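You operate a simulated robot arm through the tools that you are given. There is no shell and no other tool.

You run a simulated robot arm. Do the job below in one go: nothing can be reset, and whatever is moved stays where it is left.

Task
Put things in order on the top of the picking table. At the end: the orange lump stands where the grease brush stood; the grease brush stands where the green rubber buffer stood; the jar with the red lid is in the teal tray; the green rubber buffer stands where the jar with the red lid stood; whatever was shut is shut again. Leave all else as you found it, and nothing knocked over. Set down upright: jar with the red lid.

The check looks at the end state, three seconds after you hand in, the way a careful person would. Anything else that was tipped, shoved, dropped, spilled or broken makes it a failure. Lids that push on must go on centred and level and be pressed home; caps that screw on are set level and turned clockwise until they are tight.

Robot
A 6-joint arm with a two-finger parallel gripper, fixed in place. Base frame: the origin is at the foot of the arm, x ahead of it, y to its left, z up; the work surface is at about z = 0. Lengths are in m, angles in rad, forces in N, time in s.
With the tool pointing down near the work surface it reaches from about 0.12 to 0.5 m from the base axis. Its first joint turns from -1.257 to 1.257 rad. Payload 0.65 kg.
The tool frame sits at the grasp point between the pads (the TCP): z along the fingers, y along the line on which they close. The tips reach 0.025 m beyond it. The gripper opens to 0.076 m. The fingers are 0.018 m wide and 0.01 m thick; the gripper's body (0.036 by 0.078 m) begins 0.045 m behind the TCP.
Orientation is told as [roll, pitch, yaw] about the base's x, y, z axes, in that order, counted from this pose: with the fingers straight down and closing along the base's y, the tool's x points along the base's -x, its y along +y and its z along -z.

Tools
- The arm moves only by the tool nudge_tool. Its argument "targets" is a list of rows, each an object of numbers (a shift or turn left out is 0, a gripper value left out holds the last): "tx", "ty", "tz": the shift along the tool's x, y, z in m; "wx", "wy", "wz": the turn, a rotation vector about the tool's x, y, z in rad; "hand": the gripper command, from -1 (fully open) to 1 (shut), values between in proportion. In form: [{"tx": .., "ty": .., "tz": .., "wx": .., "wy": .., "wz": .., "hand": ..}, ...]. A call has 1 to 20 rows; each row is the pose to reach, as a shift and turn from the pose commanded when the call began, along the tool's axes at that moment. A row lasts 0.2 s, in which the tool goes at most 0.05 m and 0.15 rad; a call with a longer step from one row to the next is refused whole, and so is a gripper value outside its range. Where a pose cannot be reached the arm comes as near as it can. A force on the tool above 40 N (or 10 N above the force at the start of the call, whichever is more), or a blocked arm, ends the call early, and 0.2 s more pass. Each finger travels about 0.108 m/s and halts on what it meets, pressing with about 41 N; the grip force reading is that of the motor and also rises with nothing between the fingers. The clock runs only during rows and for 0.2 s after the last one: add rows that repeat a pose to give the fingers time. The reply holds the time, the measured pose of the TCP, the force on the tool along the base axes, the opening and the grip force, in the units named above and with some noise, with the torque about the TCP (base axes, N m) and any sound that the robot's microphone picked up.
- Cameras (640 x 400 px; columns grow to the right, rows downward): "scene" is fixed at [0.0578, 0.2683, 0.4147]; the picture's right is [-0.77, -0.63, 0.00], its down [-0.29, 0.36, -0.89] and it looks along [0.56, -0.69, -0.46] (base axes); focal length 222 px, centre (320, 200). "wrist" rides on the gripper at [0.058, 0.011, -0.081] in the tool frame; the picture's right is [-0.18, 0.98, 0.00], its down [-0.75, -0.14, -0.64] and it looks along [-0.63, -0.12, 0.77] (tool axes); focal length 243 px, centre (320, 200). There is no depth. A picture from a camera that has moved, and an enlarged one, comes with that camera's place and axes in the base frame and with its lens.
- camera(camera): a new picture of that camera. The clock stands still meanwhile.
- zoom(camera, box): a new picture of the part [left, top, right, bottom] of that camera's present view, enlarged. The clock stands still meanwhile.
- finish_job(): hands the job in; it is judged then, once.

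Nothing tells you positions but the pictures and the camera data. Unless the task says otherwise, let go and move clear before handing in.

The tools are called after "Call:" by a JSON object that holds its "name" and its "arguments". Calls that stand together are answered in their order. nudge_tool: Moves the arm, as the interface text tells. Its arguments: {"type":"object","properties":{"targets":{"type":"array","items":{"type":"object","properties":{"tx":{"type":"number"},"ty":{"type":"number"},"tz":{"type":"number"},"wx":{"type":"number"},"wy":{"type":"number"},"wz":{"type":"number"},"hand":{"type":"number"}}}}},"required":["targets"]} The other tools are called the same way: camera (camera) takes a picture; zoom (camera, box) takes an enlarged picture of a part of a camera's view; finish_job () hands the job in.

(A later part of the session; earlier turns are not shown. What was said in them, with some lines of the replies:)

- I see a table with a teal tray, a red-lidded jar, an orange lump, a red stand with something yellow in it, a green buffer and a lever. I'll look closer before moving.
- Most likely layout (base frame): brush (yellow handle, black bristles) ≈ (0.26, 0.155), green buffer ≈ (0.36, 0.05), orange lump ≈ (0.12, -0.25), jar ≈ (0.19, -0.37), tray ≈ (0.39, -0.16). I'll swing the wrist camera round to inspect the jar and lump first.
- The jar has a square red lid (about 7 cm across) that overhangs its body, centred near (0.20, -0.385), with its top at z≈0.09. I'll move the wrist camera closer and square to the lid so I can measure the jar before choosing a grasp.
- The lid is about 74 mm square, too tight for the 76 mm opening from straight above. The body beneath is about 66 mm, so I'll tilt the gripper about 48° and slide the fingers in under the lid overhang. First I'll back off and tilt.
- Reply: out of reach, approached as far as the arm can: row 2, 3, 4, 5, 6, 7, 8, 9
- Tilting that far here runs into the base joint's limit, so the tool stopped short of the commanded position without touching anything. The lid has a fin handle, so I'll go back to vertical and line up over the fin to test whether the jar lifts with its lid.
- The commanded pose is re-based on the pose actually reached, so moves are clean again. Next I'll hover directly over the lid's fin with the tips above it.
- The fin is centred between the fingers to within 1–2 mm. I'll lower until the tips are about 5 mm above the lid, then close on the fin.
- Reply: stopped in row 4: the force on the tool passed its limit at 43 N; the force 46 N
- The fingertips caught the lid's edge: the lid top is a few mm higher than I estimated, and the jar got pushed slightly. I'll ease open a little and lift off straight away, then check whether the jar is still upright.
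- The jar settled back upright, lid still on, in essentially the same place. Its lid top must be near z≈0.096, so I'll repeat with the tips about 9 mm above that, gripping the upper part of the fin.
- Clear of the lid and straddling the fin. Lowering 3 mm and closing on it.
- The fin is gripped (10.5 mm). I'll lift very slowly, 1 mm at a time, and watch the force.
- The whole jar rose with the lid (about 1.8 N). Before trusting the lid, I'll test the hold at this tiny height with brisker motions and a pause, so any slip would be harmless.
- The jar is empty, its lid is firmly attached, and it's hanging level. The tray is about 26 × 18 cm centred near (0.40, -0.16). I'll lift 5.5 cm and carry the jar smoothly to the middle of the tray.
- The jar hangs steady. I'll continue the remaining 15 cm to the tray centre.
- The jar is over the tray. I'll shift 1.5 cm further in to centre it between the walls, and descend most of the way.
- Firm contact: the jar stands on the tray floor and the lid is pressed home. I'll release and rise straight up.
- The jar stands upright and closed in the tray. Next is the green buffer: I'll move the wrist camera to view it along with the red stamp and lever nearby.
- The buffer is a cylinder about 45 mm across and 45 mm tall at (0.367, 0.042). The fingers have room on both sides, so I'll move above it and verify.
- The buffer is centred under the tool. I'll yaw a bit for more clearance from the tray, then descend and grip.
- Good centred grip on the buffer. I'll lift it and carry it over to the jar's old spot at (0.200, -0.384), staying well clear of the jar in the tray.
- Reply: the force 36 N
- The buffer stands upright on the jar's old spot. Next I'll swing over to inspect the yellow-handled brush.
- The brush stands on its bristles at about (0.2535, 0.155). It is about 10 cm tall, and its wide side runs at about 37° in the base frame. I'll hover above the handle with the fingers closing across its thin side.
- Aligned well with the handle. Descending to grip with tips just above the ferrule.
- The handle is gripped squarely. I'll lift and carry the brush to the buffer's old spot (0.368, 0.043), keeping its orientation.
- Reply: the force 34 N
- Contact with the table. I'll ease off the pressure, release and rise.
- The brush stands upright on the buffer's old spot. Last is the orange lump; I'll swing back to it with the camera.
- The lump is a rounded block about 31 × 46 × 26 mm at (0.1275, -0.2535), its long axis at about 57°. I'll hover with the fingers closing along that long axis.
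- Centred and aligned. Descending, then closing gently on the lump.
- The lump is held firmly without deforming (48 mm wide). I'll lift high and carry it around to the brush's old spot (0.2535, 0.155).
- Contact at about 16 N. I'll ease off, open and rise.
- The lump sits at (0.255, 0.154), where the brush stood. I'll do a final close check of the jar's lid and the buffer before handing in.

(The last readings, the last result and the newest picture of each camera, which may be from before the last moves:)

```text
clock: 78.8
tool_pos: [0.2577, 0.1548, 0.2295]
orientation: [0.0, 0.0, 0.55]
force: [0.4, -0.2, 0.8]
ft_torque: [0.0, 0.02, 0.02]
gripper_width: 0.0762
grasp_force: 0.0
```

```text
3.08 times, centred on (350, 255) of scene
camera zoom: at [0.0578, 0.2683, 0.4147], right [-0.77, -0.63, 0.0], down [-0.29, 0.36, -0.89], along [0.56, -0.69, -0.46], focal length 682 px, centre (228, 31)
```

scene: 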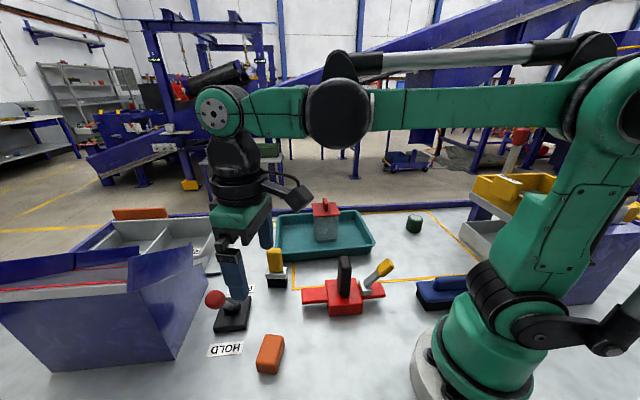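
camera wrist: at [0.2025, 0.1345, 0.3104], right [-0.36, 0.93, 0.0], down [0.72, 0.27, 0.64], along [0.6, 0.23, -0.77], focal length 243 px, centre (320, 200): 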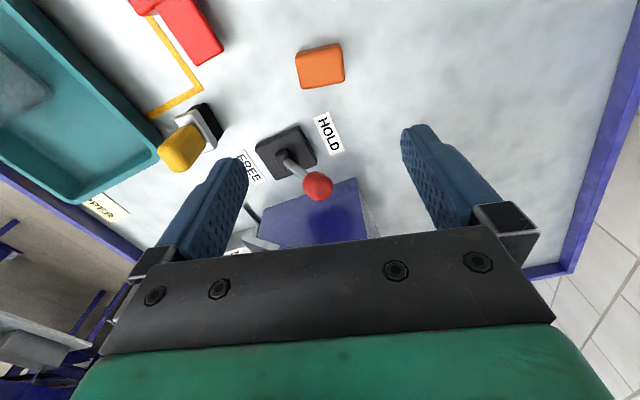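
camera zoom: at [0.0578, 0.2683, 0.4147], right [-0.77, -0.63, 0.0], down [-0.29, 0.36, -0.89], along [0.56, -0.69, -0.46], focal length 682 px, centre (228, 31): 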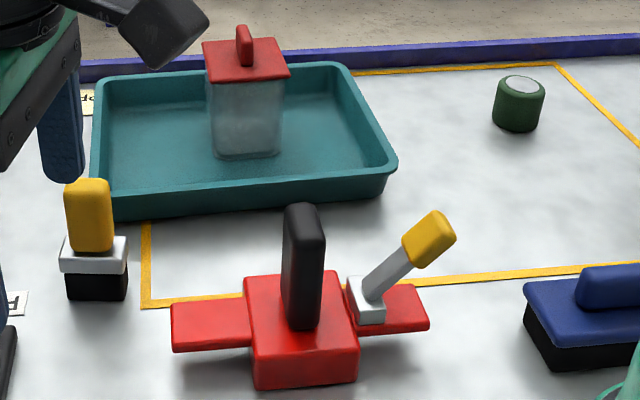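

The lid looks level. I'll take one more wrist-camera look at the jar, square-on, to confirm the lid is centred.

Call:
{"name": "nudge_tool", "arguments": {"targets": [{"tx": 0.0075, "ty": -0.027, "wz": 0.129}, {"tx": 0.015, "ty": -0.054, "wz": 0.259}, {"tx": 0.0225, "ty": -0.081, "wz": 0.388}, {"tx": 0.03, "ty": -0.108, "wz": 0.518}, {"tx": 0.0375, "ty": -0.135, "wz": 0.647}, {"tx": 0.045, "ty": -0.162, "wz": 0.776}, {"tx": 0.0525, "ty": -0.189, "wz": 0.906}, {"tx": 0.06, "ty": -0.216, "wz": 1.035}, {"tx": 0.0675, "ty": -0.243, "wz": 1.165}, {"tx": 0.0749, "ty": -0.27, "wz": 1.294}, {"tx": 0.0749, "ty": -0.27, "tz": 0.02, "wz": 1.294}, {"tx": 0.0749, "ty": -0.27, "tz": 0.02, "wz": 1.294}]}}

Call:
{"name": "camera", "arguments": {"camera": "wrist"}}

Call:
{"name": "zoom", "arguments": {"camera": "wrist", "box": [230, 60, 420, 200]}}

Call:
{"name": "camera", "arguments": {"camera": "scene"}}

```text
clock: 81.4
tool_pos: [0.3328, -0.1152, 0.2102]
orientation: [0.0, 0.0, -0.745]
force: [0.0, -0.5, -0.3]
ft_torque: [-0.01, 0.01, 0.01]
gripper_width: 0.0762
grasp_force: 0.0
```

```text
taken
camera wrist: at [0.2981, -0.0666, 0.2905], right [0.8, 0.6, 0.0], down [0.46, -0.61, 0.64], along [0.38, -0.52, -0.77], focal length 243 px, centre (320, 200)
```

wrist: 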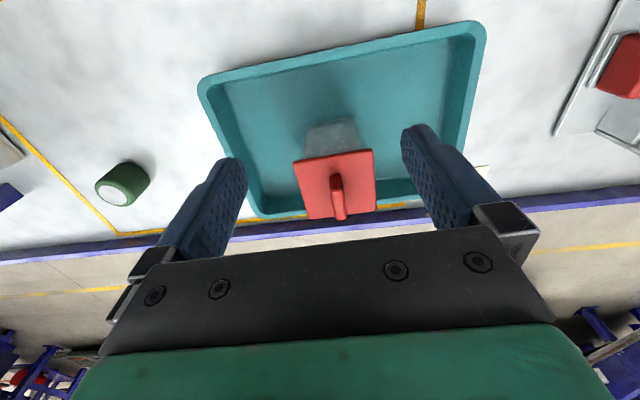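

```text
2.86 times, centred on (325, 130) of wrist
camera zoom: at [0.2981, -0.0666, 0.2905], right [0.8, 0.6, 0.0], down [0.46, -0.61, 0.64], along [0.38, -0.52, -0.77], focal length 693 px, centre (306, 400)
```

zoom: 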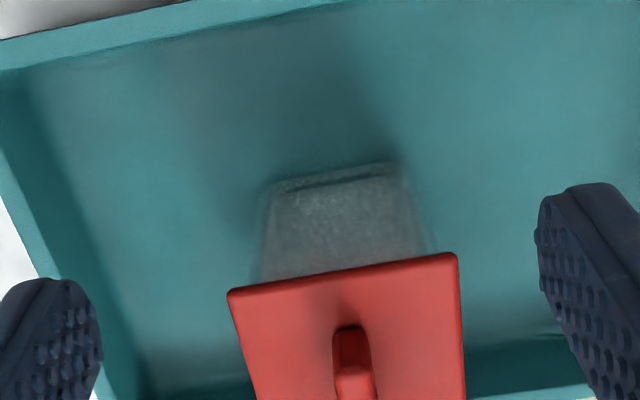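

```text
taken
```

scene: 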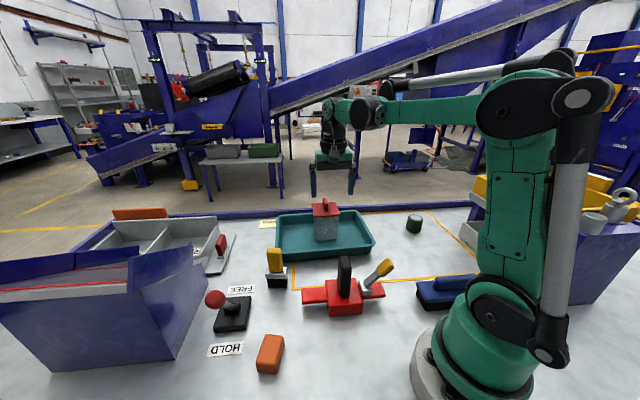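

Everything is in place: the jar is upright in the teal tray, and its lid overhangs the body the same as at the start. The buffer is on the jar's spot, the brush on the buffer's spot and the lump on the brush's spot. The gripper is empty and clear, and the other items look unchanged, so I'm handing in.

Call:
{"name": "finish_job", "arguments": {}}

```text
The job is handed in.
```

The job is handed in, and the last camera views showed everything where the task asked. I don't have the result of the check itself.

- **Jar with the red lid:** it stands upright in the teal tray with its lid on, level and centred as at the start. I carried it by the fin on its lid.
- **Green rubber buffer:** it stands where the jar stood, to within a few millimetres.
- **Grease brush:** it stands upright where the buffer stood, at the angle it had before.
- **Orange lump:** it lies where the brush stood, on the same face but turned from its original angle.

On my first try at the lid's fin, the fingertips caught the lid's edge. They pressed on it with about 44 N and tipped the jar slightly. It settled back upright with the lid still on, about 2 mm from where it had been.

The other items on the table look unchanged, and the arm was left clear with the gripper empty.
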